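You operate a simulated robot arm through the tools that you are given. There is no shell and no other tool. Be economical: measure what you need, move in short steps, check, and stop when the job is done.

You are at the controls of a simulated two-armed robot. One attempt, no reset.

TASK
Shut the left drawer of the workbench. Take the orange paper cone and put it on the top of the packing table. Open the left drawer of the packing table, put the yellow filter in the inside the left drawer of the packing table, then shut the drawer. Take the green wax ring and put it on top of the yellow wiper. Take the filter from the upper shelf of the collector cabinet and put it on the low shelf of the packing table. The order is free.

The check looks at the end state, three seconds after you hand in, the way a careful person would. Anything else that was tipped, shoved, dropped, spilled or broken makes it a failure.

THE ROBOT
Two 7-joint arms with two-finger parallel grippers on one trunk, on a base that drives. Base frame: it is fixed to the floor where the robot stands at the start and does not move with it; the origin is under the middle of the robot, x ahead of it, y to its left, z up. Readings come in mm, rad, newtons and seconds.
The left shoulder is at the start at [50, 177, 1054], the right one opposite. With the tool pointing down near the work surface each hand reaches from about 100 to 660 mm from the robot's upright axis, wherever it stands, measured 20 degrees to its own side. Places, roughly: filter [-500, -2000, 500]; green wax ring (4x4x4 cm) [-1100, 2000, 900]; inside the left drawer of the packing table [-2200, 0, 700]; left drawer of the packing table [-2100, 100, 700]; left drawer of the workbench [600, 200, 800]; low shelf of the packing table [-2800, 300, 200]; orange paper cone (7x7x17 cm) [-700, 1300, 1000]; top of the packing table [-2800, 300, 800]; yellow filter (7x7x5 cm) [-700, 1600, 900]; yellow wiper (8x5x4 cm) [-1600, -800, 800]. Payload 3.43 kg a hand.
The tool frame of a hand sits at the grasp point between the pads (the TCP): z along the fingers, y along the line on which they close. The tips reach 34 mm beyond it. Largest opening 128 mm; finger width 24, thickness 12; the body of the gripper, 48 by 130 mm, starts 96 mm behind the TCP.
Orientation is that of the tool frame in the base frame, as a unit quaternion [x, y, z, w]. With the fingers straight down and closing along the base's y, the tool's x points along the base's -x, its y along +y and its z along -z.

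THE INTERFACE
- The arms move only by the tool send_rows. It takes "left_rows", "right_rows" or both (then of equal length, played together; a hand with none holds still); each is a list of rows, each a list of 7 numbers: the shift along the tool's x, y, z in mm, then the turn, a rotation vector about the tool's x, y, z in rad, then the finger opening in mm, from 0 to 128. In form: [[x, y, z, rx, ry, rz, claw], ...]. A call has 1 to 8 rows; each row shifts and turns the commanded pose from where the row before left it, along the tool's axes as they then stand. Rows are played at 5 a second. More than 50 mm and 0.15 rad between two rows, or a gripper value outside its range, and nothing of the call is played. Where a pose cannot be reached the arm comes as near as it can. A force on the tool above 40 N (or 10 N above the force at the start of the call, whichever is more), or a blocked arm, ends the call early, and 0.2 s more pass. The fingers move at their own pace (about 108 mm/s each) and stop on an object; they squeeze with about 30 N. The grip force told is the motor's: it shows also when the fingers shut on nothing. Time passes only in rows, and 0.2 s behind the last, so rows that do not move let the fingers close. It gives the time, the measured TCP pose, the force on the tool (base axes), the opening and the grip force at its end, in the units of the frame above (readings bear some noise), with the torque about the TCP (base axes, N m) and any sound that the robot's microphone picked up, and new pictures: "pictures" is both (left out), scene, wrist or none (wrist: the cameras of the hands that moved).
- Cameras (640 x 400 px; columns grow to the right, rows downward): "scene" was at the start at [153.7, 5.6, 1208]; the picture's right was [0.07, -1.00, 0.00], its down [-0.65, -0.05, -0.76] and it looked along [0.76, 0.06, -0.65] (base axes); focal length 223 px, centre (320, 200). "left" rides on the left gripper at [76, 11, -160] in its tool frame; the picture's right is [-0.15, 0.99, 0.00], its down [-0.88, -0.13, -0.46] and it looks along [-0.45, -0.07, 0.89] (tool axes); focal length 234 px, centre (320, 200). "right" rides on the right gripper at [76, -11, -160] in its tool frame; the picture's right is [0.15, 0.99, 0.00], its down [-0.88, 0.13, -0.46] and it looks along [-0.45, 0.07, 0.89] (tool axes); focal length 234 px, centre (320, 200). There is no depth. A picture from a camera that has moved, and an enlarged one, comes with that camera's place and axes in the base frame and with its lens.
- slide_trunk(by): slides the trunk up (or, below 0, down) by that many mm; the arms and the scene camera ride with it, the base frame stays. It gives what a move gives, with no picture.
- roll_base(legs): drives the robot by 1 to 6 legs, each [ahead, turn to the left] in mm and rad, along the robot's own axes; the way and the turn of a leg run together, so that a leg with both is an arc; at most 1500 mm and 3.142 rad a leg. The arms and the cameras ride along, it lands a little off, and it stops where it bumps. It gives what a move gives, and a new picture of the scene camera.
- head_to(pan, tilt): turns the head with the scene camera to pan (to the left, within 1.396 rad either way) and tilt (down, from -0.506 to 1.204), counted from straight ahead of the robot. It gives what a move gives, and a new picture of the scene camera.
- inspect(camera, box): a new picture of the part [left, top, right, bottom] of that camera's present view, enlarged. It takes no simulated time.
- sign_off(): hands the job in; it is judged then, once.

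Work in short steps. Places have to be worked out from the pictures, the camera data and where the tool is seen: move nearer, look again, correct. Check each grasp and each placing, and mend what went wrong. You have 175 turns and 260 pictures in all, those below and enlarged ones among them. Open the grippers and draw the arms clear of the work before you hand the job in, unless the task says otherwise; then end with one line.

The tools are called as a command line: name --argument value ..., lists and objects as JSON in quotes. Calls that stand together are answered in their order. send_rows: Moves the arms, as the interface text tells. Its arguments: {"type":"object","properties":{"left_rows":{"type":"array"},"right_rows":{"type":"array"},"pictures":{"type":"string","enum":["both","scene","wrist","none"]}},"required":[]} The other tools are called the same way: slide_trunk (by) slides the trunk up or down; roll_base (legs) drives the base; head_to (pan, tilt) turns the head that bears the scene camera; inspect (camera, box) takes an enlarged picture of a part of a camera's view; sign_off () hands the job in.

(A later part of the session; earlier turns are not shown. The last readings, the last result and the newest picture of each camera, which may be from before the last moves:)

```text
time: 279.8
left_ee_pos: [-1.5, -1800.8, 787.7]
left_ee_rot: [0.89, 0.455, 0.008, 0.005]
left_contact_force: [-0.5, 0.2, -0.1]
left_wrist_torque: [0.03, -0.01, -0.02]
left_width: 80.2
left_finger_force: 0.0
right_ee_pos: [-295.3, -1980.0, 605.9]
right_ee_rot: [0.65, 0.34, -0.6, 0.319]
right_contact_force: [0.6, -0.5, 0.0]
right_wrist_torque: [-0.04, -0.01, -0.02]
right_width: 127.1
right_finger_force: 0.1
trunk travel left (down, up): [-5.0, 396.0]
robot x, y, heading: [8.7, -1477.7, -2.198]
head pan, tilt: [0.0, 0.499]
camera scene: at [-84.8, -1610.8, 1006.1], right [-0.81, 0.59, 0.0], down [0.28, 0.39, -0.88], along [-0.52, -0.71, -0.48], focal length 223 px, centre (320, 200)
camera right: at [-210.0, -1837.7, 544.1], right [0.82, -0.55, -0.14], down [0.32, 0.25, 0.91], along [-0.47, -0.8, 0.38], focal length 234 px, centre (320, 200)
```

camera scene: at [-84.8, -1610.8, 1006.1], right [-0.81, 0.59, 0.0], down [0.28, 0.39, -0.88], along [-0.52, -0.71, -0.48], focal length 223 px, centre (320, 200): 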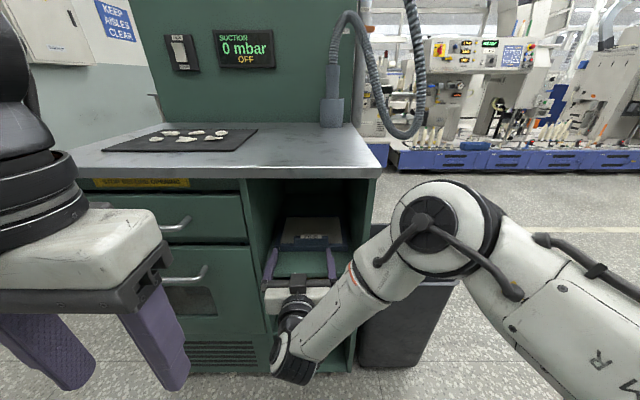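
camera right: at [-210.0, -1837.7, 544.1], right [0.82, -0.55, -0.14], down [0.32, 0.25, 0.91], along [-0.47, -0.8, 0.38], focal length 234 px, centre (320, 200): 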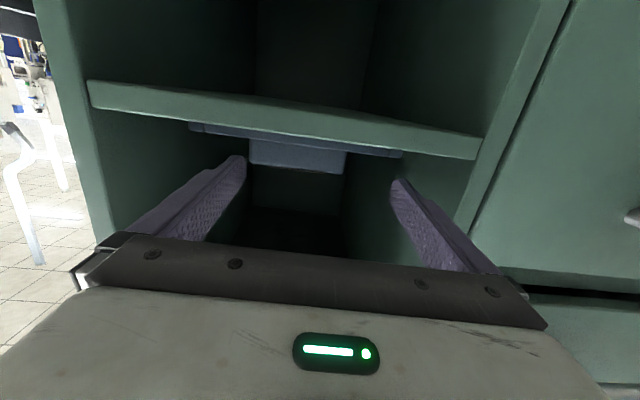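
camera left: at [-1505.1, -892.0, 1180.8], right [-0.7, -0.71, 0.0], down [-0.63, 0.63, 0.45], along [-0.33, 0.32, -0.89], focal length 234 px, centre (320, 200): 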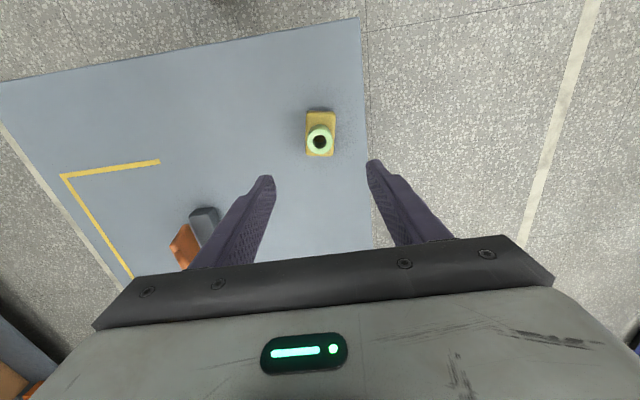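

I'll make a small lateral correction and advance the last ~65 mm.

send_rows --right_rows '[[0, -12, 15, 0, 0, 0, 127], [0, -10, 15, 0, 0, 0, 127], [0, 0, 20, 0, 0, 0, 127], [0, 0, 15, 0, 0, 0, 127]]' --pictures "both"

inspect --camera "scene" --box '[230, 180, 390, 280]'

```text
time: 280.8
left_ee_pos: [-1.6, -1801.0, 787.1]
left_ee_rot: [0.89, 0.456, 0.008, 0.005]
left_contact_force: [-0.1, -0.6, 0.0]
left_wrist_torque: [-0.02, 0.01, 0.0]
left_width: 80.3
left_finger_force: 0.0
right_ee_pos: [-335.0, -2020.7, 597.7]
right_ee_rot: [0.646, 0.351, -0.596, 0.322]
right_contact_force: [-0.2, 0.6, -0.2]
right_wrist_torque: [-0.03, -0.02, -0.05]
right_width: 126.9
right_finger_force: 0.0
trunk travel left (down, up): [-5.0, 396.0]
robot x, y, heading: [10.0, -1480.1, -2.205]
head pan, tilt: [0.0, 0.499]
camera scene: at [-84.8, -1610.6, 1006.1], right [-0.81, 0.59, 0.0], down [0.28, 0.39, -0.88], along [-0.52, -0.71, -0.48], focal length 223 px, centre (320, 200)
camera right: at [-253.9, -1876.7, 534.6], right [0.84, -0.53, -0.15], down [0.32, 0.25, 0.91], along [-0.45, -0.81, 0.38], focal length 234 px, centre (320, 200)
```

scene: 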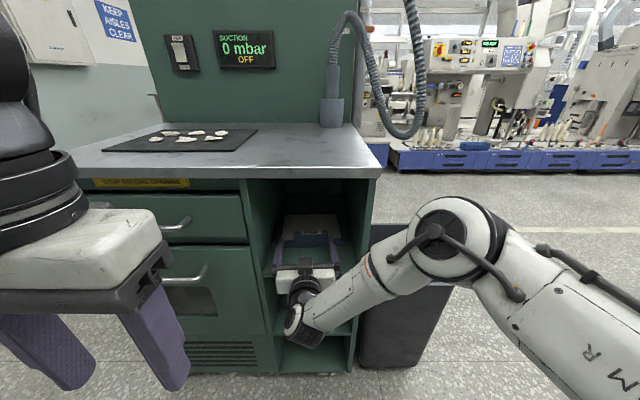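
right: 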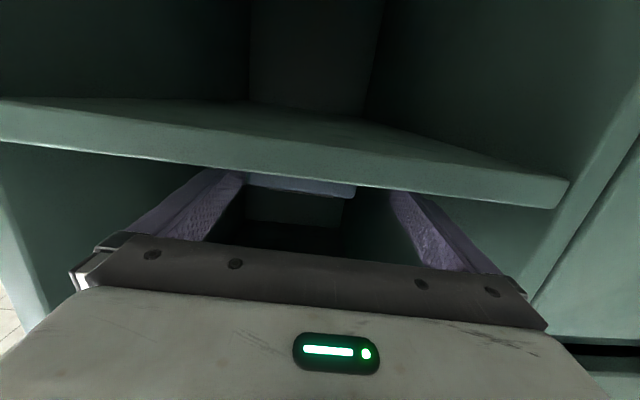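

```text
4.00 times, centred on (310, 230) of scene
camera zoom: at [-84.8, -1610.6, 1006.1], right [-0.81, 0.59, 0.0], down [0.28, 0.39, -0.88], along [-0.52, -0.71, -0.48], focal length 891 px, centre (360, 80)
```

zoom: 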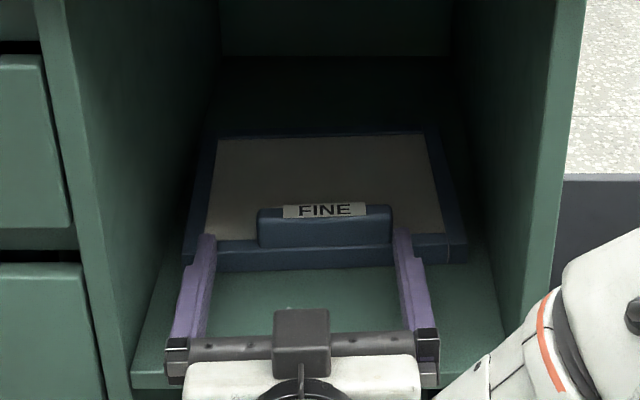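

The fingers straddle the block but sit ~15 mm left. I'll shift right, advance 15 mm, and close.

send_rows --right_rows '[[0, -15, 0, 0, 0, 0, 127], [0, 0, 16, 0, 0, 0, 127], [0, 0, 0, 0, 0, 0, 60], [0, 0, 0, 0, 0, 0, 60]]' --pictures "none"

inspect --camera "scene" --box '[230, 180, 390, 280]'

```text
time: 281.8
left_ee_pos: [-1.2, -1799.8, 788.6]
left_ee_rot: [0.89, 0.455, 0.007, 0.005]
left_contact_force: [0.3, 0.6, -0.4]
left_wrist_torque: [0.0, -0.01, -0.02]
left_width: 80.0
left_finger_force: 0.0
right_ee_pos: [-354.1, -2026.2, 598.1]
right_ee_rot: [0.649, 0.349, -0.596, 0.319]
right_contact_force: [-0.7, 0.2, -0.2]
right_wrist_torque: [-0.18, 0.08, -0.1]
right_width: 99.3
right_finger_force: 30.3
trunk travel left (down, up): [-5.0, 396.0]
robot x, y, heading: [14.0, -1479.4, -2.2]
head pan, tilt: [0.0, 0.499]
```

```text
4.00 times, centred on (310, 230) of scene
camera zoom: at [-84.8, -1610.7, 1006.1], right [-0.81, 0.59, 0.0], down [0.28, 0.39, -0.88], along [-0.52, -0.71, -0.48], focal length 891 px, centre (360, 80)
```

zoom: 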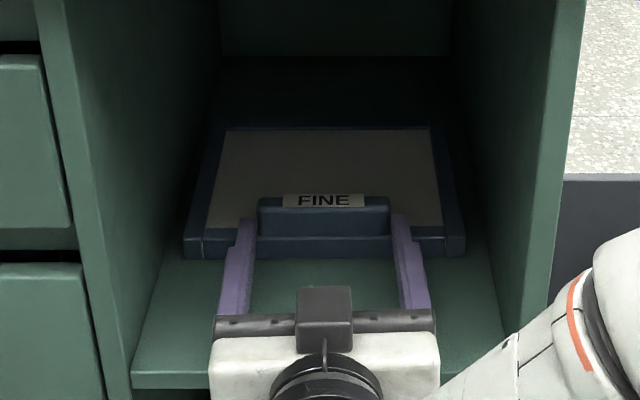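

Block gripped at 99 mm. I'll pull back 120 mm by driving, then test-lift slightly to see if it hangs level.

roll_base --legs '[[-120, 0]]'

send_rows --right_rows '[[-10, 0, 0, 0, 0, 0, 60], [-10, 0, 0, 0, 0, 0, 60]]' --pictures "both"

inspect --camera "scene" --box '[230, 180, 390, 280]'

```text
time: 283.0
left_ee_pos: [69.7, -1702.9, 788.2]
left_ee_rot: [0.89, 0.455, 0.008, 0.006]
left_contact_force: [-0.8, -0.3, 0.6]
left_wrist_torque: [-0.04, -0.03, 0.0]
left_width: 80.0
left_finger_force: 0.0
right_ee_pos: [-283.3, -1930.1, 598.5]
right_ee_rot: [0.649, 0.35, -0.596, 0.319]
right_contact_force: [0.5, -0.2, 1.5]
right_wrist_torque: [-0.16, -0.03, 0.02]
right_width: 99.4
right_finger_force: 30.8
trunk travel left (down, up): [-5.0, 396.0]
robot x, y, heading: [80.0, -1381.4, -2.196]
head pan, tilt: [0.0, 0.499]
camera scene: at [-14.4, -1513.7, 1006.1], right [-0.81, 0.59, 0.0], down [0.28, 0.39, -0.88], along [-0.52, -0.71, -0.48], focal length 223 px, centre (320, 200)
```

scene: 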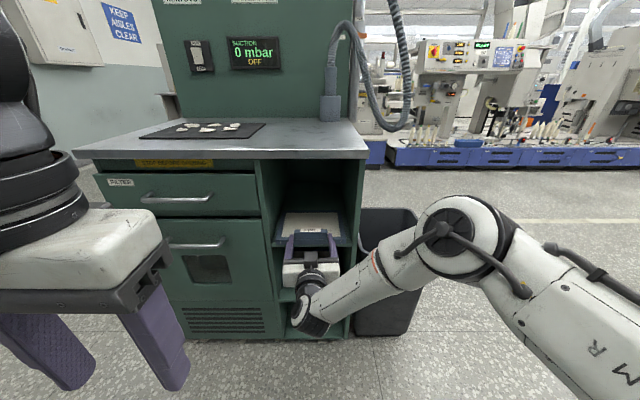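

```text
time: 283.6
left_ee_pos: [69.0, -1704.4, 788.0]
left_ee_rot: [0.89, 0.455, 0.009, 0.006]
left_contact_force: [0.6, 0.7, -0.4]
left_wrist_torque: [-0.02, 0.03, 0.01]
left_width: 79.9
left_finger_force: 0.0
right_ee_pos: [-285.1, -1930.1, 617.6]
right_ee_rot: [0.649, 0.349, -0.595, 0.319]
right_contact_force: [-0.2, -0.1, -2.7]
right_wrist_torque: [0.15, -0.09, -0.03]
right_width: 99.8
right_finger_force: 30.1
trunk travel left (down, up): [-5.0, 396.0]
robot x, y, heading: [84.0, -1385.9, -2.198]
head pan, tilt: [0.0, 0.499]
camera scene: at [-14.6, -1513.9, 1006.0], right [-0.81, 0.59, 0.0], down [0.28, 0.39, -0.88], along [-0.52, -0.71, -0.48], focal length 223 px, centre (320, 200)
camera right: at [-202.9, -1786.5, 556.3], right [0.83, -0.54, -0.15], down [0.32, 0.24, 0.92], along [-0.46, -0.81, 0.37], focal length 234 px, centre (320, 200)
```

scene: 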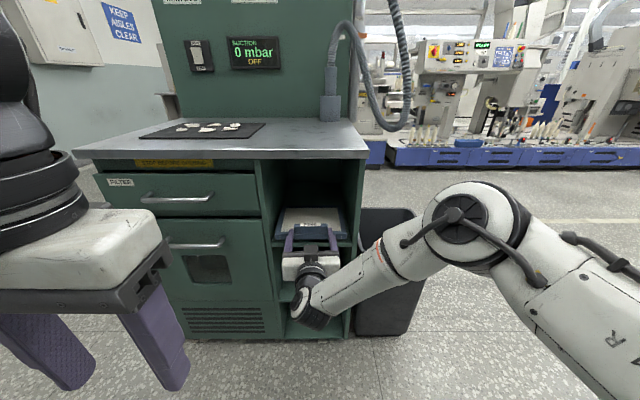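
right: 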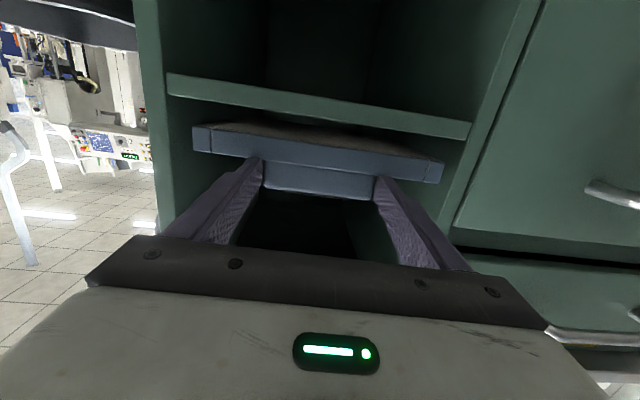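

```text
4.00 times, centred on (310, 230) of scene
camera zoom: at [-14.6, -1513.9, 1006.0], right [-0.81, 0.59, 0.0], down [0.28, 0.39, -0.88], along [-0.52, -0.71, -0.48], focal length 891 px, centre (360, 80)
```

zoom: 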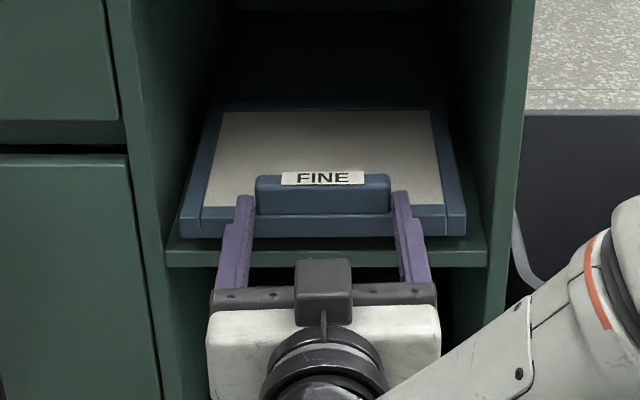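

It lifts level and weighs only about 0.3 kg, so this grip can carry it. I'll pull it fully out of the shelf and check.

roll_base --legs '[[-180, 0]]'

inspect --camera "right" --box '[0, 0, 640, 400]'

inspect --camera "scene" --box '[220, 160, 412, 280]'

```text
time: 285.1
left_ee_pos: [176.4, -1555.2, 787.7]
left_ee_rot: [0.89, 0.455, 0.009, 0.006]
left_contact_force: [-0.3, 0.1, -0.7]
left_wrist_torque: [0.01, -0.03, 0.03]
left_width: 80.1
left_finger_force: 0.0
right_ee_pos: [-178.0, -1782.1, 617.2]
right_ee_rot: [0.65, 0.349, -0.596, 0.318]
right_contact_force: [0.0, -0.1, -1.6]
right_wrist_torque: [0.16, -0.09, -0.01]
right_width: 99.6
right_finger_force: 30.1
trunk travel left (down, up): [-5.0, 396.0]
robot x, y, heading: [190.2, -1232.2, -2.201]
head pan, tilt: [0.0, 0.499]
camera scene: at [92.9, -1365.9, 1006.1], right [-0.81, 0.59, 0.0], down [0.28, 0.39, -0.88], along [-0.52, -0.71, -0.48], focal length 223 px, centre (320, 200)
```

scene: 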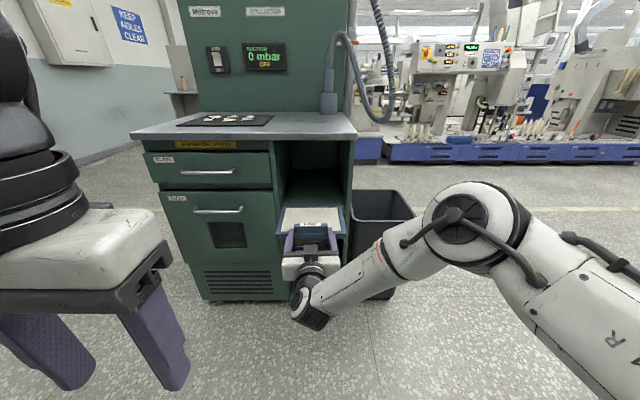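

```text
1.00 times, centred on (320, 200) of right
camera zoom: at [-95.7, -1638.5, 556.4], right [0.83, -0.54, -0.15], down [0.32, 0.24, 0.92], along [-0.46, -0.81, 0.37], focal length 234 px, centre (320, 200)
```

zoom: 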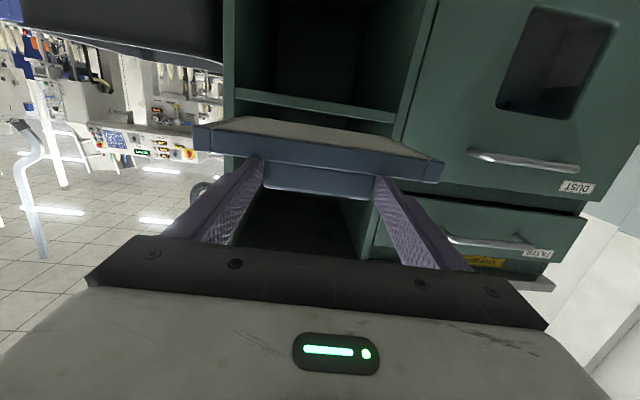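

```text
3.33 times, centred on (316, 220) of scene
camera zoom: at [92.9, -1365.9, 1006.1], right [-0.81, 0.59, 0.0], down [0.28, 0.39, -0.88], along [-0.52, -0.71, -0.48], focal length 742 px, centre (333, 133)
```

zoom: 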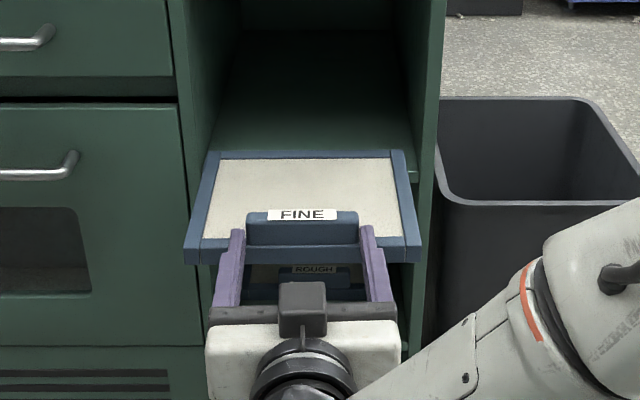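

Held level and secure. I'll back out into the aisle and drive to the packing table, along n≈-300.

roll_base --legs '[[-580, 0], [0, -1.573], [1500, 0], [1480, 0], [0, 1.573]]'

inspect --camera "right" --box '[0, 0, 640, 400]'

```text
time: 310.1
left_ee_pos: [-1912.4, 687.9, 788.1]
left_ee_rot: [0.894, 0.448, 0.009, 0.006]
left_contact_force: [0.2, -0.1, 0.4]
left_wrist_torque: [-0.02, 0.0, -0.04]
left_width: 79.8
left_finger_force: 0.1
right_ee_pos: [-2271.8, 465.7, 618.1]
right_ee_rot: [0.651, 0.345, -0.598, 0.315]
right_contact_force: [0.9, 0.1, -2.2]
right_wrist_torque: [0.17, -0.14, -0.01]
right_width: 99.4
right_finger_force: 30.5
trunk travel left (down, up): [-5.0, 396.0]
robot x, y, heading: [-1898.8, 1009.0, -2.213]
head pan, tilt: [0.0, 0.499]
camera scene: at [-1994.8, 878.1, 1006.1], right [-0.8, 0.6, 0.0], down [0.29, 0.38, -0.88], along [-0.53, -0.7, -0.48], focal length 223 px, centre (320, 200)
```

scene: 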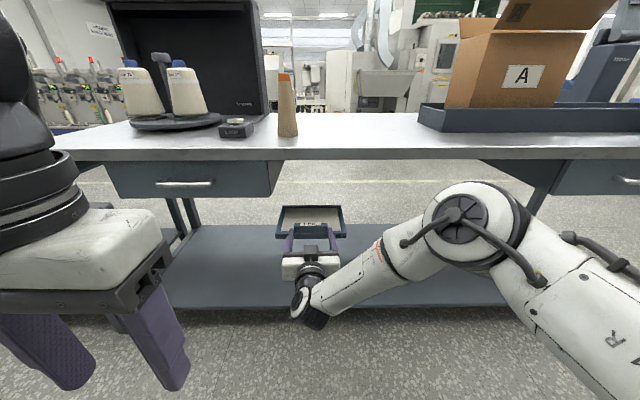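

```text
1.00 times, centred on (320, 200) of right
camera zoom: at [-2187.1, 608.0, 556.5], right [0.82, -0.55, -0.15], down [0.32, 0.24, 0.92], along [-0.47, -0.8, 0.37], focal length 234 px, centre (320, 200)
```

zoom: 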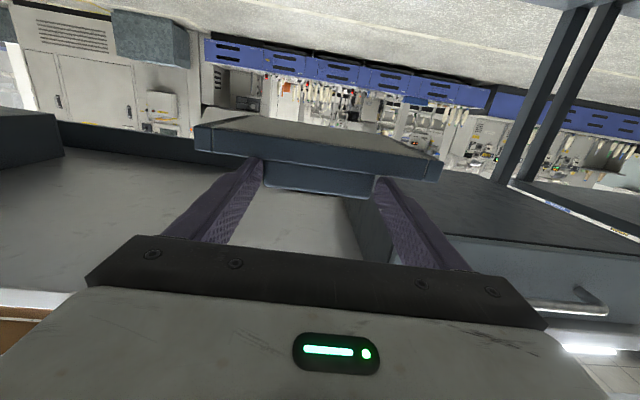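

The shelf under the table is clear ahead of me. I'll lower the cassette straight down and see how far the arm can go while level.

send_rows --right_rows '[[40, 0, 0, 0, 0, 0, 60], [40, 0, 0, 0, 0, 0, 60], [40, 0, 0, 0, 0, 0, 60], [40, 0, 0, 0, 0, 0, 60], [40, 0, 0, 0, 0, 0, 60]]' --pictures "both"

```text
time: 311.5
left_ee_pos: [-1914.1, 688.1, 789.7]
left_ee_rot: [0.893, 0.45, 0.008, 0.006]
left_contact_force: [-0.7, 0.7, 0.0]
left_wrist_torque: [0.03, 0.02, -0.02]
left_width: 79.8
left_finger_force: 0.1
right_ee_pos: [-2232.3, 462.3, 527.6]
right_ee_rot: [0.664, 0.325, -0.607, 0.291]
right_contact_force: [-0.3, 0.2, -2.2]
right_wrist_torque: [0.14, -0.12, 0.01]
right_width: 99.3
right_finger_force: 30.3
right hand out of reach, approached as far as the arm can: row 1, 2, 3, 4, 5
trunk travel left (down, up): [-5.0, 396.0]
robot x, y, heading: [-1894.1, 1008.7, -2.213]
head pan, tilt: [0.0, 0.499]
stopped in row 5 (right hand): the arm was blocked; the commanded pose is now the measured one
camera scene: at [-1994.9, 878.1, 1006.1], right [-0.8, 0.6, 0.0], down [0.29, 0.38, -0.88], along [-0.53, -0.7, -0.48], focal length 223 px, centre (320, 200)
camera right: at [-2138.8, 599.4, 466.6], right [0.79, -0.6, -0.15], down [0.34, 0.21, 0.92], along [-0.52, -0.77, 0.37], focal length 234 px, centre (320, 200)
```

scene: 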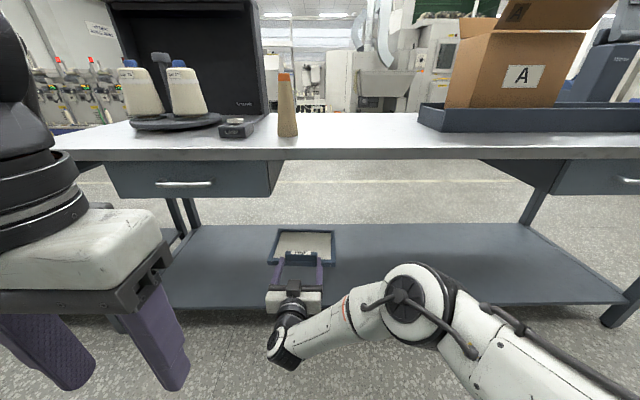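
right: 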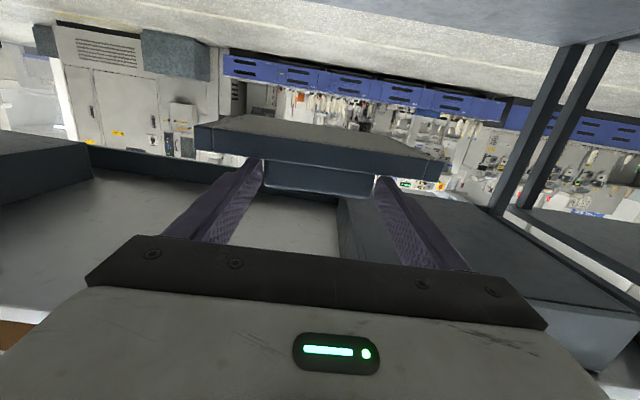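

Level reach bottoms out at z≈527, too high for the shelf. So I'll set the cassette down on the tabletop and regrip it from above with vertical fingers, which can go lower. First I'll back off and raise.

roll_base --legs '[[-230, 0]]'

slide_trunk --by 340

send_rows --right_rows '[[-20, 0, 0, 0, 0, 0, 60], [-20, 0, 0, 0, 0, 0, 60], [-20, 0, 0, 0, 0, 0, 60]]' --pictures "wrist"

```text
time: 313.2
left_ee_pos: [-1778.7, 868.7, 787.8]
left_ee_rot: [0.894, 0.449, 0.008, 0.006]
left_contact_force: [-0.2, 0.7, -1.2]
left_wrist_torque: [-0.01, 0.0, 0.01]
left_width: 80.2
left_finger_force: 0.0
right_ee_pos: [-2096.5, 643.8, 527.0]
right_ee_rot: [0.664, 0.324, -0.608, 0.292]
right_contact_force: [-0.5, -0.3, -2.2]
right_wrist_torque: [0.12, -0.16, 0.03]
right_width: 99.4
right_finger_force: 30.3
trunk travel left (down, up): [-5.0, 396.0]
robot x, y, heading: [-1761.0, 1189.7, -2.212]
head pan, tilt: [0.0, 0.499]
camera scene: at [-1858.8, 1059.7, 1006.1], right [-0.8, 0.6, 0.0], down [0.29, 0.38, -0.88], along [-0.53, -0.7, -0.48], focal length 223 px, centre (320, 200)
```

scene: 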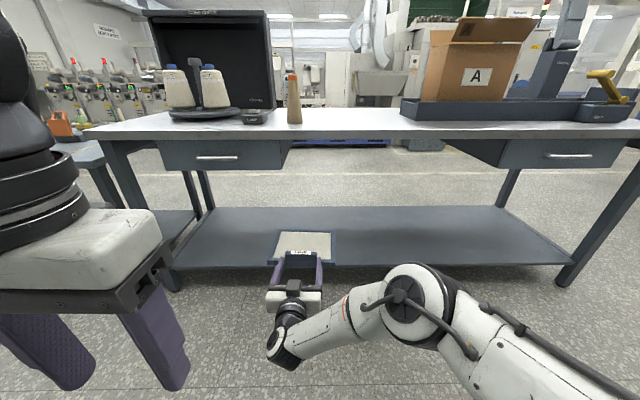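

```text
time: 316.6
left_ee_pos: [-1778.0, 869.0, 1128.4]
left_ee_rot: [0.894, 0.448, 0.007, 0.006]
left_contact_force: [-0.5, 0.6, -0.5]
left_wrist_torque: [0.02, -0.02, 0.02]
left_width: 80.3
left_finger_force: 0.1
right_ee_pos: [-2097.2, 643.7, 867.7]
right_ee_rot: [0.664, 0.324, -0.607, 0.291]
right_contact_force: [0.2, -0.6, -1.0]
right_wrist_torque: [0.15, -0.16, -0.03]
right_width: 99.4
right_finger_force: 30.2
trunk travel left (down, up): [-345.0, 56.0]
robot x, y, heading: [-1761.5, 1187.7, -2.212]
head pan, tilt: [0.0, 0.499]
```

```text
time: 317.4
left_ee_pos: [-1777.7, 869.0, 1128.1]
left_ee_rot: [0.894, 0.448, 0.008, 0.006]
left_contact_force: [-0.2, -0.1, 1.1]
left_wrist_torque: [0.01, 0.01, -0.02]
left_width: 79.9
left_finger_force: 0.1
right_ee_pos: [-2100.1, 639.9, 928.0]
right_ee_rot: [0.664, 0.325, -0.607, 0.292]
right_contact_force: [0.4, -0.1, -2.0]
right_wrist_torque: [0.17, -0.13, -0.01]
right_width: 99.6
right_finger_force: 30.0
trunk travel left (down, up): [-345.0, 56.0]
robot x, y, heading: [-1757.9, 1190.1, -2.214]
head pan, tilt: [0.0, 0.499]
camera right: at [-2005.5, 777.0, 867.5], right [0.78, -0.6, -0.15], down [0.34, 0.21, 0.92], along [-0.52, -0.77, 0.37], focal length 234 px, centre (320, 200)
```

right: 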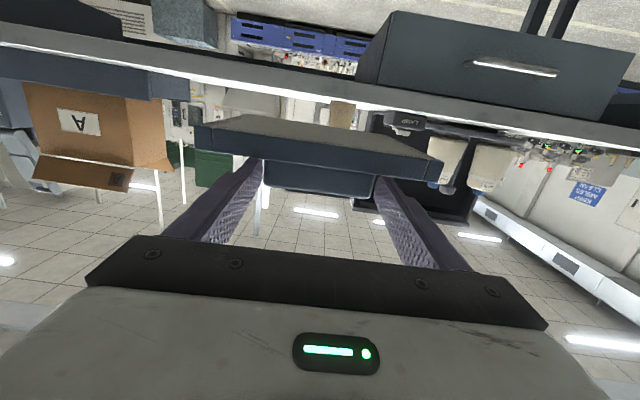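

I'll shift 211 mm to the right while away from the table, then approach straight to put the cassette over the clear stretch of tabletop.

roll_base --legs '[[0, -1.57], [211, 0], [0, 1.583], [330, 0]]'

head_to --pan 0.0 --tilt 0.75

```text
time: 328.5
left_ee_pos: [-2145.5, 736.0, 1128.4]
left_ee_rot: [0.895, 0.446, 0.008, 0.006]
left_contact_force: [0.8, 0.1, -0.1]
left_wrist_torque: [0.01, -0.03, -0.01]
left_width: 79.9
left_finger_force: 0.0
right_ee_pos: [-2469.1, 508.5, 926.8]
right_ee_rot: [0.665, 0.323, -0.608, 0.29]
right_contact_force: [0.4, 0.0, 0.6]
right_wrist_torque: [0.0, 0.0, 0.0]
right_width: 60.0
right_finger_force: 0.0
trunk travel left (down, up): [-345.0, 56.0]
robot x, y, heading: [-2128.6, 1054.7, -2.223]
head pan, tilt: [0.0, 0.499]
camera scene: at [-2225.3, 926.6, 1346.0], right [-0.8, 0.6, 0.0], down [0.29, 0.38, -0.88], along [-0.53, -0.7, -0.48], focal length 223 px, centre (320, 200)
```

scene: 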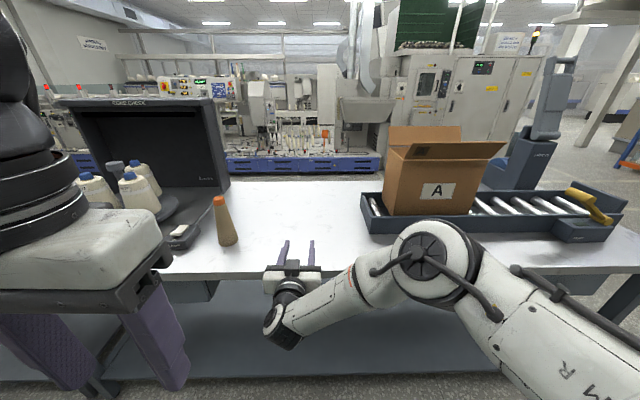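

```text
time: 329.2
left_ee_pos: [-2145.2, 736.2, 1128.5]
left_ee_rot: [0.895, 0.446, 0.008, 0.005]
left_contact_force: [0.8, -0.8, -0.8]
left_wrist_torque: [0.01, -0.01, -0.01]
left_width: 80.0
left_finger_force: 0.0
right_ee_pos: [-2467.7, 507.9, 927.6]
right_ee_rot: [0.665, 0.323, -0.608, 0.29]
right_contact_force: [0.0, -0.2, 0.4]
right_wrist_torque: [-0.01, 0.02, 0.0]
right_width: 59.8
right_finger_force: 0.1
trunk travel left (down, up): [-345.0, 56.0]
robot x, y, heading: [-2127.3, 1056.7, -2.218]
head pan, tilt: [0.0, 0.75]
camera scene: at [-2220.0, 933.5, 1324.2], right [-0.8, 0.6, 0.0], down [0.41, 0.54, -0.73], along [-0.44, -0.58, -0.68], focal length 223 px, centre (320, 200)
```

scene: 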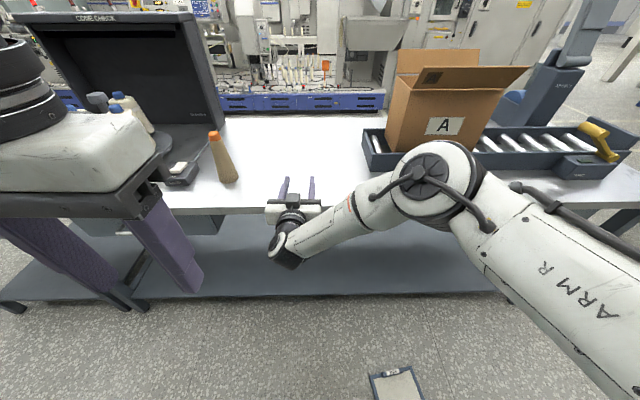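

The cassette slipped out during the turns and lies on the floor to my front-right. I'll look at it closely; it must be picked up again.

head_to --pan -0.8 --tilt 1.0

```text
time: 330.4
left_ee_pos: [-2145.5, 735.9, 1127.4]
left_ee_rot: [0.895, 0.446, 0.008, 0.007]
left_contact_force: [0.0, -0.3, -0.1]
left_wrist_torque: [0.01, -0.01, 0.01]
left_width: 79.8
left_finger_force: 0.0
right_ee_pos: [-2468.1, 507.9, 928.3]
right_ee_rot: [0.665, 0.323, -0.608, 0.29]
right_contact_force: [-0.1, 1.0, -0.2]
right_wrist_torque: [0.04, 0.0, -0.01]
right_width: 60.0
right_finger_force: 0.0
trunk travel left (down, up): [-345.0, 56.0]
robot x, y, heading: [-2129.0, 1054.5, -2.219]
head pan, tilt: [-0.799, 1.0]
camera scene: at [-2239.1, 991.0, 1305.0], right [-0.12, 0.99, 0.0], down [0.83, 0.1, -0.54], along [-0.54, -0.07, -0.84], focal length 223 px, centre (320, 200)
```

scene: 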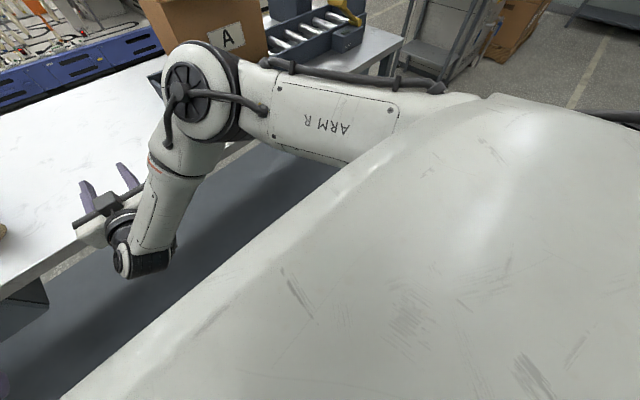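

My shoulder hides it, so I'll back up and face it.

roll_base --legs '[[-380, 0], [0, -0.45]]'

head_to --pan 0.0 --tilt 0.95

```text
time: 334.1
left_ee_pos: [-2053.0, 1078.0, 1127.2]
left_ee_rot: [0.972, 0.237, 0.006, 0.008]
left_contact_force: [0.2, -0.6, -0.5]
left_wrist_torque: [0.02, -0.04, 0.01]
left_width: 79.9
left_finger_force: 0.0
right_ee_pos: [-2443.0, 1012.1, 927.9]
right_ee_rot: [0.72, 0.168, -0.657, 0.149]
right_contact_force: [-0.3, 0.9, -0.8]
right_wrist_torque: [0.0, 0.01, 0.04]
right_width: 59.6
right_finger_force: 0.1
trunk travel left (down, up): [-345.0, 56.0]
robot x, y, heading: [-1897.6, 1357.4, -2.669]
head pan, tilt: [-0.799, 1.0]
camera scene: at [-2027.4, 1347.6, 1305.0], right [0.32, 0.95, 0.0], down [0.8, -0.27, -0.54], along [-0.51, 0.17, -0.84], focal length 223 px, centre (320, 200)
```

scene: 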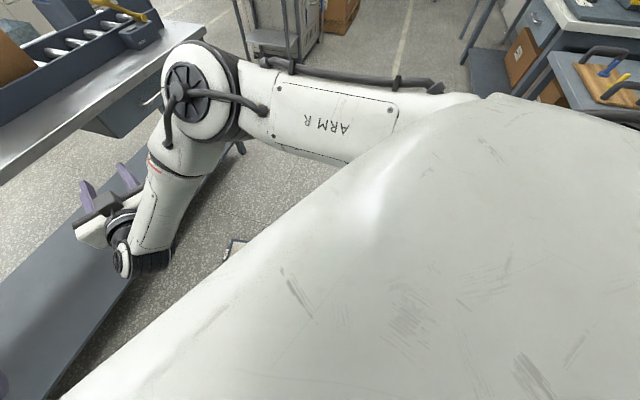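

```text
time: 335.2
left_ee_pos: [-2052.6, 1076.8, 1127.6]
left_ee_rot: [0.971, 0.237, 0.006, 0.008]
left_contact_force: [0.1, 0.0, 0.3]
left_wrist_torque: [0.01, 0.03, 0.01]
left_width: 79.8
left_finger_force: 0.1
right_ee_pos: [-2443.2, 1011.7, 927.3]
right_ee_rot: [0.72, 0.167, -0.657, 0.148]
right_contact_force: [-0.8, -0.2, -0.7]
right_wrist_torque: [0.03, 0.0, 0.03]
right_width: 59.8
right_finger_force: 0.1
trunk travel left (down, up): [-345.0, 56.0]
robot x, y, heading: [-1898.5, 1358.6, -2.665]
head pan, tilt: [0.0, 0.949]
camera scene: at [-2025.8, 1291.9, 1308.6], right [-0.46, 0.89, 0.0], down [0.72, 0.37, -0.58], along [-0.52, -0.27, -0.81], focal length 223 px, centre (320, 200)
```

scene: 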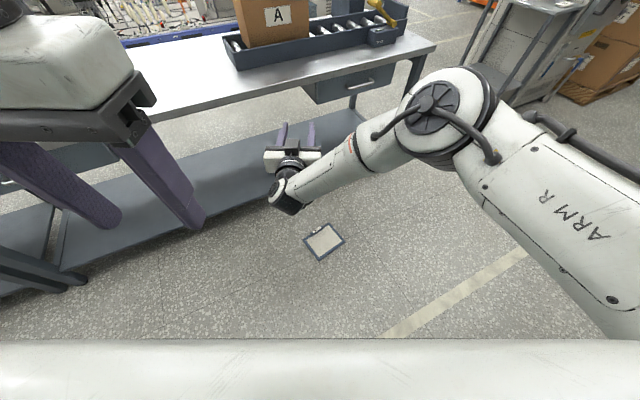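

The cassette lies flat on the floor, with its block edge toward the table and centred near [-2626, 944]. I'll return the right hand to vertical, tucked in, before going down to pick it up from above.

send_rows --right_rows '[[0, 0, -48, 0, 0, 0, 60], [0, 0, -48, 0, 0, 0, 60], [0, 0, -48, 0, 0, 0, 60], [0, -20, -40, 0, 0.1478, 0, 60], [0, -20, -20, 0, 0.1478, 0, 60], [0, -20, 0, 0, 0.1478, 0, 60], [0, -20, 0, 0, 0.1478, 0, 60], [0, -20, 0, 0, 0.1478, 0, 60]]' --pictures "none"

send_rows --right_rows '[[0, -25, 0, 0, 0.1478, 0, 60], [0, -25, 0, 0, 0.1478, 0, 60], [0, -25, 0, 0, 0.1478, 0, 60], [0, -25, 0, 0, 0.1478, 0, 110], [0, -25, 0, 0, 0.1478, 0, 120]]' --pictures "none"

```text
time: 337.0
left_ee_pos: [-2054.6, 1077.4, 1128.4]
left_ee_rot: [0.971, 0.237, 0.006, 0.008]
left_contact_force: [-0.1, 0.1, -0.5]
left_wrist_torque: [-0.02, -0.01, -0.01]
left_width: 80.0
left_finger_force: 0.1
right_ee_pos: [-2303.8, 1191.1, 949.5]
right_ee_rot: [0.908, 0.211, -0.352, 0.08]
right_contact_force: [-0.1, 1.2, 0.0]
right_wrist_torque: [-0.03, 0.01, -0.02]
right_width: 60.1
right_finger_force: 0.1
trunk travel left (down, up): [-345.0, 56.0]
robot x, y, heading: [-1900.0, 1356.6, -2.665]
head pan, tilt: [0.0, 0.949]
```

```text
time: 338.2
left_ee_pos: [-2053.3, 1077.5, 1129.0]
left_ee_rot: [0.971, 0.237, 0.006, 0.008]
left_contact_force: [0.0, -0.1, 0.0]
left_wrist_torque: [0.02, -0.02, 0.01]
left_width: 80.0
left_finger_force: 0.0
right_ee_pos: [-2359.1, 1303.1, 951.4]
right_ee_rot: [0.975, 0.223, 0.001, -0.003]
right_contact_force: [0.5, -0.7, 1.1]
right_wrist_torque: [-0.01, -0.01, 0.02]
right_width: 119.9
right_finger_force: 0.1
trunk travel left (down, up): [-345.0, 56.0]
robot x, y, heading: [-1901.7, 1362.4, -2.665]
head pan, tilt: [0.0, 0.949]
```

The right hand is vertical. I'll drive to stand behind the cassette, facing the table, so the block is ~375 mm ahead on the right, then lower the trunk.

roll_base --legs '[[0, -0.099], [425, 0], [0, 0.744]]'

slide_trunk --by -340

inspect --camera "right" --box '[0, 0, 640, 400]'

```text
time: 343.3
left_ee_pos: [-2248.8, 885.6, 1127.7]
left_ee_rot: [0.846, 0.533, 0.008, 0.005]
left_contact_force: [0.4, 0.2, 0.8]
left_wrist_torque: [-0.01, 0.02, 0.01]
left_width: 79.9
left_finger_force: 0.1
right_ee_pos: [-2627.7, 879.6, 950.4]
right_ee_rot: [0.853, 0.521, -0.003, -0.003]
right_contact_force: [-0.8, 0.3, 0.4]
right_wrist_torque: [-0.01, -0.01, -0.01]
right_width: 119.9
right_finger_force: 0.1
trunk travel left (down, up): [-345.0, 56.0]
robot x, y, heading: [-2294.2, 1198.5, -2.023]
head pan, tilt: [0.0, 0.949]
camera scene: at [-2355.9, 1072.1, 1308.6], right [-0.9, 0.44, 0.0], down [0.35, 0.73, -0.58], along [-0.25, -0.52, -0.81], focal length 223 px, centre (320, 200)
```

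scene: 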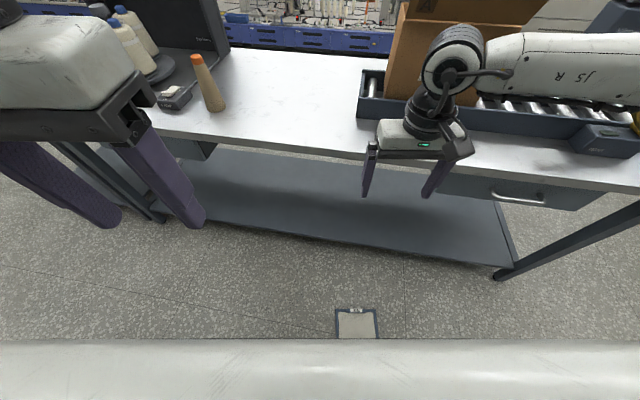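

```text
time: 346.6
left_ee_pos: [-2248.3, 884.1, 788.1]
left_ee_rot: [0.846, 0.533, 0.008, 0.005]
left_contact_force: [0.5, -0.4, 1.2]
left_wrist_torque: [0.01, -0.01, -0.01]
left_width: 80.2
left_finger_force: 0.0
right_ee_pos: [-2627.5, 880.1, 612.7]
right_ee_rot: [0.854, 0.52, -0.002, -0.002]
right_contact_force: [0.7, -0.6, 0.1]
right_wrist_torque: [0.0, 0.01, -0.02]
right_width: 120.1
right_finger_force: 0.1
trunk travel left (down, up): [-5.0, 396.0]
robot x, y, heading: [-2292.3, 1198.1, -2.024]
head pan, tilt: [0.0, 0.949]
```

```text
1.00 times, centred on (320, 200) of right
camera zoom: at [-2600.9, 951.7, 771.2], right [0.95, -0.32, -0.01], down [-0.28, -0.84, 0.46], along [-0.15, -0.43, -0.89], focal length 234 px, centre (320, 200)
```

zoom: 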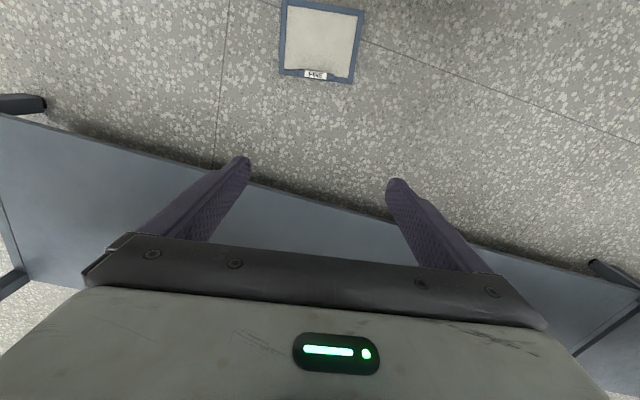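

The block's centre is at about [-2612, 965], and the finger axis already matches its length. I'll move above it and descend.

send_rows --right_rows '[[41, -12, 0, 0, 0, 0, 127], [41, -13, 0, 0, 0, 0, 127], [0, 0, 48, 0, 0, 0, 127], [0, 0, 48, 0, 0, 0, 127], [0, 0, 48, 0, 0, 0, 127], [0, 0, 48, 0, 0, 0, 127], [0, 0, 48, 0, 0, 0, 127], [0, 0, 48, 0, 0, 0, 127]]' --pictures "wrist"

```text
time: 348.4
left_ee_pos: [-2248.3, 884.3, 788.1]
left_ee_rot: [0.846, 0.533, 0.008, 0.005]
left_contact_force: [0.0, 0.0, 0.0]
left_wrist_torque: [0.03, 0.03, -0.01]
left_width: 80.0
left_finger_force: 0.0
right_ee_pos: [-2613.6, 965.7, 323.9]
right_ee_rot: [0.853, 0.522, -0.003, -0.003]
right_contact_force: [0.0, 0.0, -0.1]
right_wrist_torque: [-0.01, 0.01, 0.03]
right_width: 126.9
right_finger_force: 0.1
trunk travel left (down, up): [-5.0, 396.0]
robot x, y, heading: [-2294.0, 1202.0, -2.023]
head pan, tilt: [0.0, 0.949]
camera right: at [-2587.6, 1036.4, 483.2], right [0.95, -0.32, -0.01], down [-0.28, -0.84, 0.46], along [-0.15, -0.43, -0.89], focal length 234 px, centre (320, 200)
```

right: 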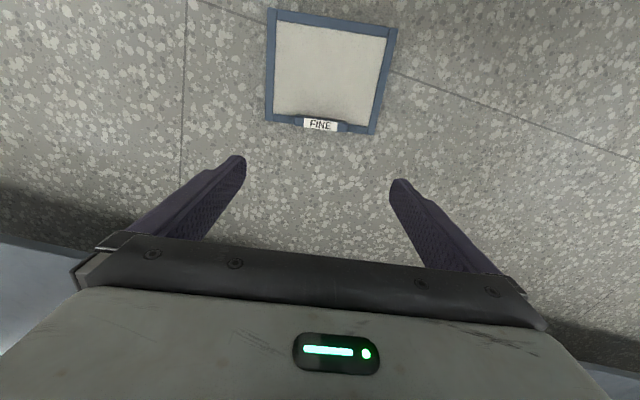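

Aligned within 4 mm. I'll continue down to just above the frame.

send_rows --right_rows '[[4, 0, 46, 0, 0, 0, 127], [0, 0, 46, 0, 0, 0, 127], [0, 0, 46, 0, 0, 0, 127], [0, 0, 46, 0, 0, 0, 127], [0, 0, 40, 0, 0, 0, 127]]' --pictures "wrist"

```text
time: 349.6
left_ee_pos: [-2248.6, 883.1, 787.5]
left_ee_rot: [0.846, 0.533, 0.008, 0.005]
left_contact_force: [0.5, 0.0, 0.1]
left_wrist_torque: [0.01, -0.01, 0.02]
left_width: 79.8
left_finger_force: 0.0
right_ee_pos: [-2612.6, 968.3, 99.1]
right_ee_rot: [0.853, 0.522, -0.002, -0.001]
right_contact_force: [0.2, -0.3, -0.5]
right_wrist_torque: [0.01, -0.05, 0.03]
right_width: 127.0
right_finger_force: 0.0
trunk travel left (down, up): [-5.0, 396.0]
robot x, y, heading: [-2296.2, 1199.2, -2.02]
head pan, tilt: [0.0, 0.949]
camera right: at [-2586.7, 1040.3, 259.9], right [0.95, -0.32, -0.01], down [-0.28, -0.84, 0.46], along [-0.15, -0.43, -0.89], focal length 234 px, centre (320, 200)
```

right: 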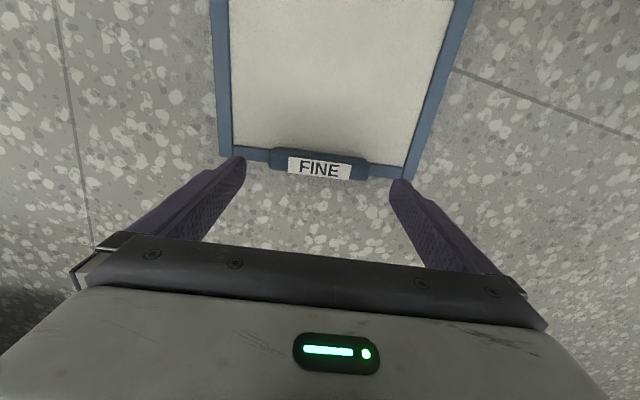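

Centred. I'll nudge 5 mm, descend to the frame surface, and close on the block.

send_rows --right_rows '[[5, 0, 22, 0, 0, 0, 127], [0, 0, 20, 0, 0, 0, 127], [0, 0, 0, 0, 0, 0, 0], [0, 0, 0, 0, 0, 0, 0]]' --pictures "wrist"

```text
time: 350.8
left_ee_pos: [-2244.3, 887.6, 791.2]
left_ee_rot: [0.846, 0.533, 0.004, 0.006]
left_contact_force: [0.3, -0.3, -0.1]
left_wrist_torque: [-0.03, -0.01, 0.02]
left_width: 80.2
left_finger_force: 0.1
right_ee_pos: [-2667.3, 987.3, 71.9]
right_ee_rot: [0.861, 0.508, -0.029, -0.023]
right_contact_force: [0.8, 1.0, 2.3]
right_wrist_torque: [0.26, -0.78, 0.08]
right_width: 101.4
right_finger_force: 30.1
right hand out of reach, approached as far as the arm can: row 2
trunk travel left (down, up): [-5.0, 396.0]
robot x, y, heading: [-2290.5, 1198.5, -2.023]
head pan, tilt: [0.0, 0.949]
stopped in row 4 (right hand): the arm was blocked; the commanded pose is now the measured one
camera right: at [-2628.2, 1056.6, 229.3], right [0.93, -0.35, -0.07], down [-0.28, -0.84, 0.47], along [-0.22, -0.42, -0.88], focal length 234 px, centre (320, 200)
```

right: 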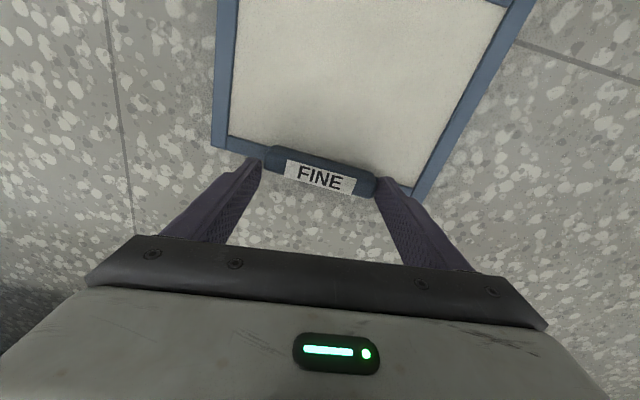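

The arm hit its limit and slid a bit, but the fingers hold the block (101 mm). I'll lift slowly and check.

send_rows --right_rows '[[0, 0, -15, 0, 0, 0, 0], [0, 0, -20, 0, 0, 0, 0], [0, 0, -25, 0, 0, 0, 0]]' --pictures "wrist"

```text
time: 351.6
left_ee_pos: [-2248.4, 883.2, 787.2]
left_ee_rot: [0.846, 0.533, 0.009, 0.005]
left_contact_force: [0.3, 0.4, 0.6]
left_wrist_torque: [0.03, 0.0, 0.0]
left_width: 80.0
left_finger_force: 0.0
right_ee_pos: [-2656.0, 989.2, 124.4]
right_ee_rot: [0.861, 0.508, -0.022, -0.022]
right_contact_force: [2.1, 0.9, -7.9]
right_wrist_torque: [-0.39, 0.94, -0.04]
right_width: 100.5
right_finger_force: 29.7
trunk travel left (down, up): [-5.0, 396.0]
robot x, y, heading: [-2295.0, 1200.5, -2.022]
head pan, tilt: [0.0, 0.949]
camera right: at [-2619.7, 1057.5, 283.9], right [0.94, -0.35, -0.06], down [-0.28, -0.84, 0.46], along [-0.21, -0.41, -0.89], focal length 234 px, centre (320, 200)
```

right: 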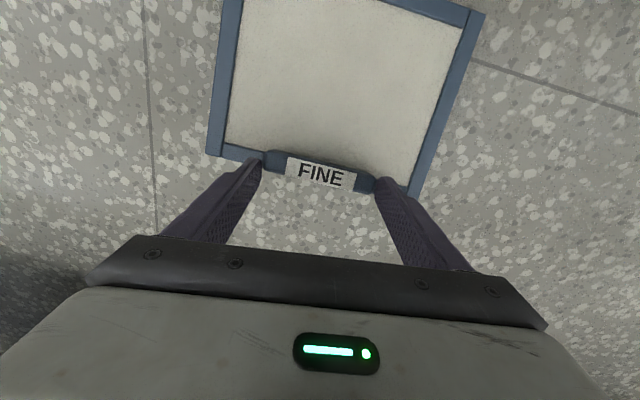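

It's coming up. I'll lift another 110 mm and check force and sag.

send_rows --right_rows '[[0, 0, -35, 0, 0, 0, 0], [0, 0, -35, 0, 0, 0, 0], [0, 0, -40, 0, 0, 0, 0]]' --pictures "wrist"

```text
time: 352.4
left_ee_pos: [-2247.1, 883.7, 788.7]
left_ee_rot: [0.846, 0.533, 0.007, 0.005]
left_contact_force: [0.1, 0.7, -0.4]
left_wrist_torque: [0.02, -0.01, -0.03]
left_width: 80.1
left_finger_force: 0.0
right_ee_pos: [-2650.6, 984.8, 235.8]
right_ee_rot: [0.861, 0.507, -0.022, -0.022]
right_contact_force: [0.0, 1.1, 0.0]
right_wrist_torque: [-0.01, 0.01, -0.02]
right_width: 0.0
right_finger_force: 30.4
trunk travel left (down, up): [-5.0, 396.0]
robot x, y, heading: [-2291.8, 1200.2, -2.027]
head pan, tilt: [0.0, 0.949]
camera right: at [-2613.0, 1054.4, 394.5], right [0.93, -0.35, -0.06], down [-0.28, -0.84, 0.46], along [-0.21, -0.41, -0.88], focal length 234 px, centre (320, 200)
```

right: 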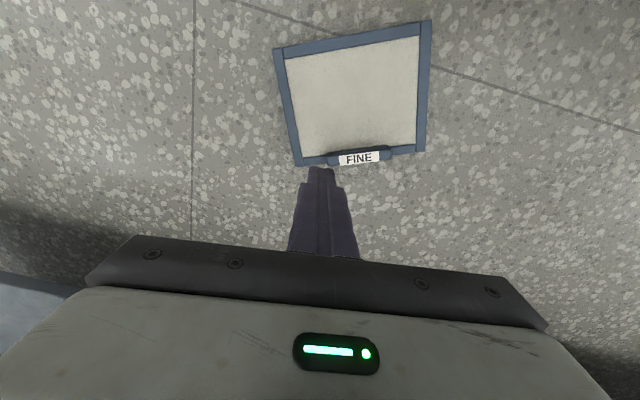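

It slipped because the overlap was too shallow. The arm needs the block closer, so I'll drive 85 mm nearer, fix the tilt and yaw, and re-aim.

roll_base --legs '[[85, 0]]'

send_rows --right_rows '[[0, 0, 0, -0.06, 0, -0.135, 127], [0, 0, 0, 0, 0, -0.135, 127], [45, 0, 0, 0, 0, 0, 127], [40, 0, 0, 0, 0, 0, 127]]' --pictures "wrist"

```text
time: 353.5
left_ee_pos: [-2285.3, 808.4, 788.3]
left_ee_rot: [0.846, 0.533, 0.008, 0.005]
left_contact_force: [-0.6, 0.2, 0.0]
left_wrist_torque: [0.03, -0.01, 0.02]
left_width: 80.0
left_finger_force: 0.1
right_ee_pos: [-2686.4, 909.3, 235.2]
right_ee_rot: [0.861, 0.507, -0.021, -0.021]
right_contact_force: [-0.2, 0.2, -0.1]
right_wrist_torque: [-0.01, 0.04, 0.0]
right_width: 0.2
right_finger_force: 30.5
trunk travel left (down, up): [-5.0, 396.0]
robot x, y, heading: [-2333.6, 1123.4, -2.016]
head pan, tilt: [0.0, 0.949]
camera scene: at [-2393.3, 995.3, 968.6], right [-0.9, 0.44, 0.0], down [0.35, 0.73, -0.58], along [-0.25, -0.52, -0.81], focal length 223 px, centre (320, 200)
```

scene: 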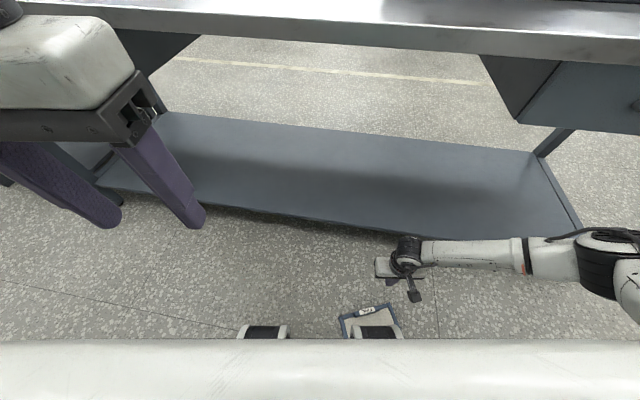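

```text
time: 354.5
left_ee_pos: [-2285.9, 807.5, 787.7]
left_ee_rot: [0.846, 0.533, 0.008, 0.005]
left_contact_force: [-0.1, 0.7, -0.1]
left_wrist_torque: [0.03, 0.03, 0.03]
left_width: 80.1
left_finger_force: 0.1
right_ee_pos: [-2667.1, 990.3, 233.2]
right_ee_rot: [0.785, 0.62, -0.006, 0.002]
right_contact_force: [0.6, 0.3, 0.3]
right_wrist_torque: [0.01, -0.01, 0.01]
right_width: 127.0
right_finger_force: 0.0
trunk travel left (down, up): [-5.0, 396.0]
robot x, y, heading: [-2331.8, 1121.3, -2.023]
head pan, tilt: [0.0, 0.949]
camera right: at [-2659.0, 1068.7, 392.8], right [1.0, -0.09, 0.0], down [-0.07, -0.88, 0.47], along [-0.04, -0.46, -0.88], focal length 234 px, centre (320, 200)
```

right: 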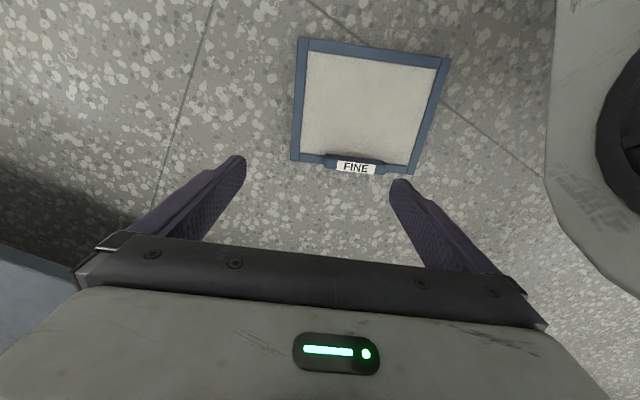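

Good alignment in yaw. I'll move over the block and descend.

send_rows --right_rows '[[-16, 31, 0, 0, 0, 0, 127], [-16, 31, 0, 0, 0, 0, 127], [0, 0, 45, 0, 0, 0, 127], [0, 0, 45, 0, 0, 0, 127], [0, 0, 43, 0, 0, 0, 127]]' --pictures "wrist"

```text
time: 355.3
left_ee_pos: [-2284.5, 807.2, 787.1]
left_ee_rot: [0.846, 0.533, 0.008, 0.007]
left_contact_force: [0.4, 0.2, -0.1]
left_wrist_torque: [0.01, 0.02, 0.01]
left_width: 79.9
left_finger_force: 0.1
right_ee_pos: [-2617.5, 937.6, 206.6]
right_ee_rot: [0.787, 0.616, -0.012, 0.005]
right_contact_force: [-0.4, 0.2, 0.4]
right_wrist_torque: [-0.02, 0.02, -0.02]
right_width: 127.0
right_finger_force: 0.1
trunk travel left (down, up): [-5.0, 396.0]
robot x, y, heading: [-2330.6, 1123.9, -2.025]
head pan, tilt: [0.0, 0.949]
stopped in row 3 (right hand): the force on the tool passed its limit (the readings are from after the stop); the commanded pose is now the measured one
camera right: at [-2609.6, 1017.3, 364.7], right [1.0, -0.09, -0.01], down [-0.08, -0.88, 0.48], along [-0.05, -0.47, -0.88], focal length 234 px, centre (320, 200)
```

right: 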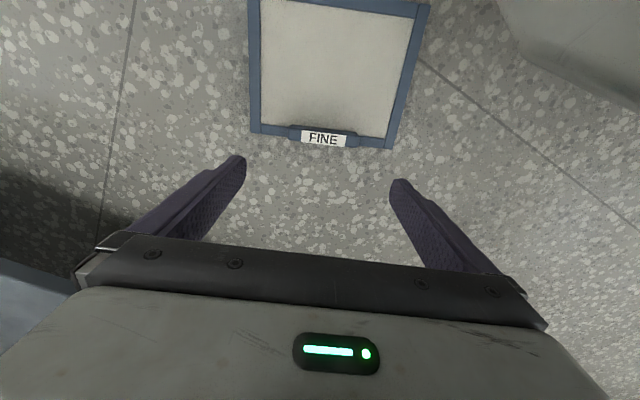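

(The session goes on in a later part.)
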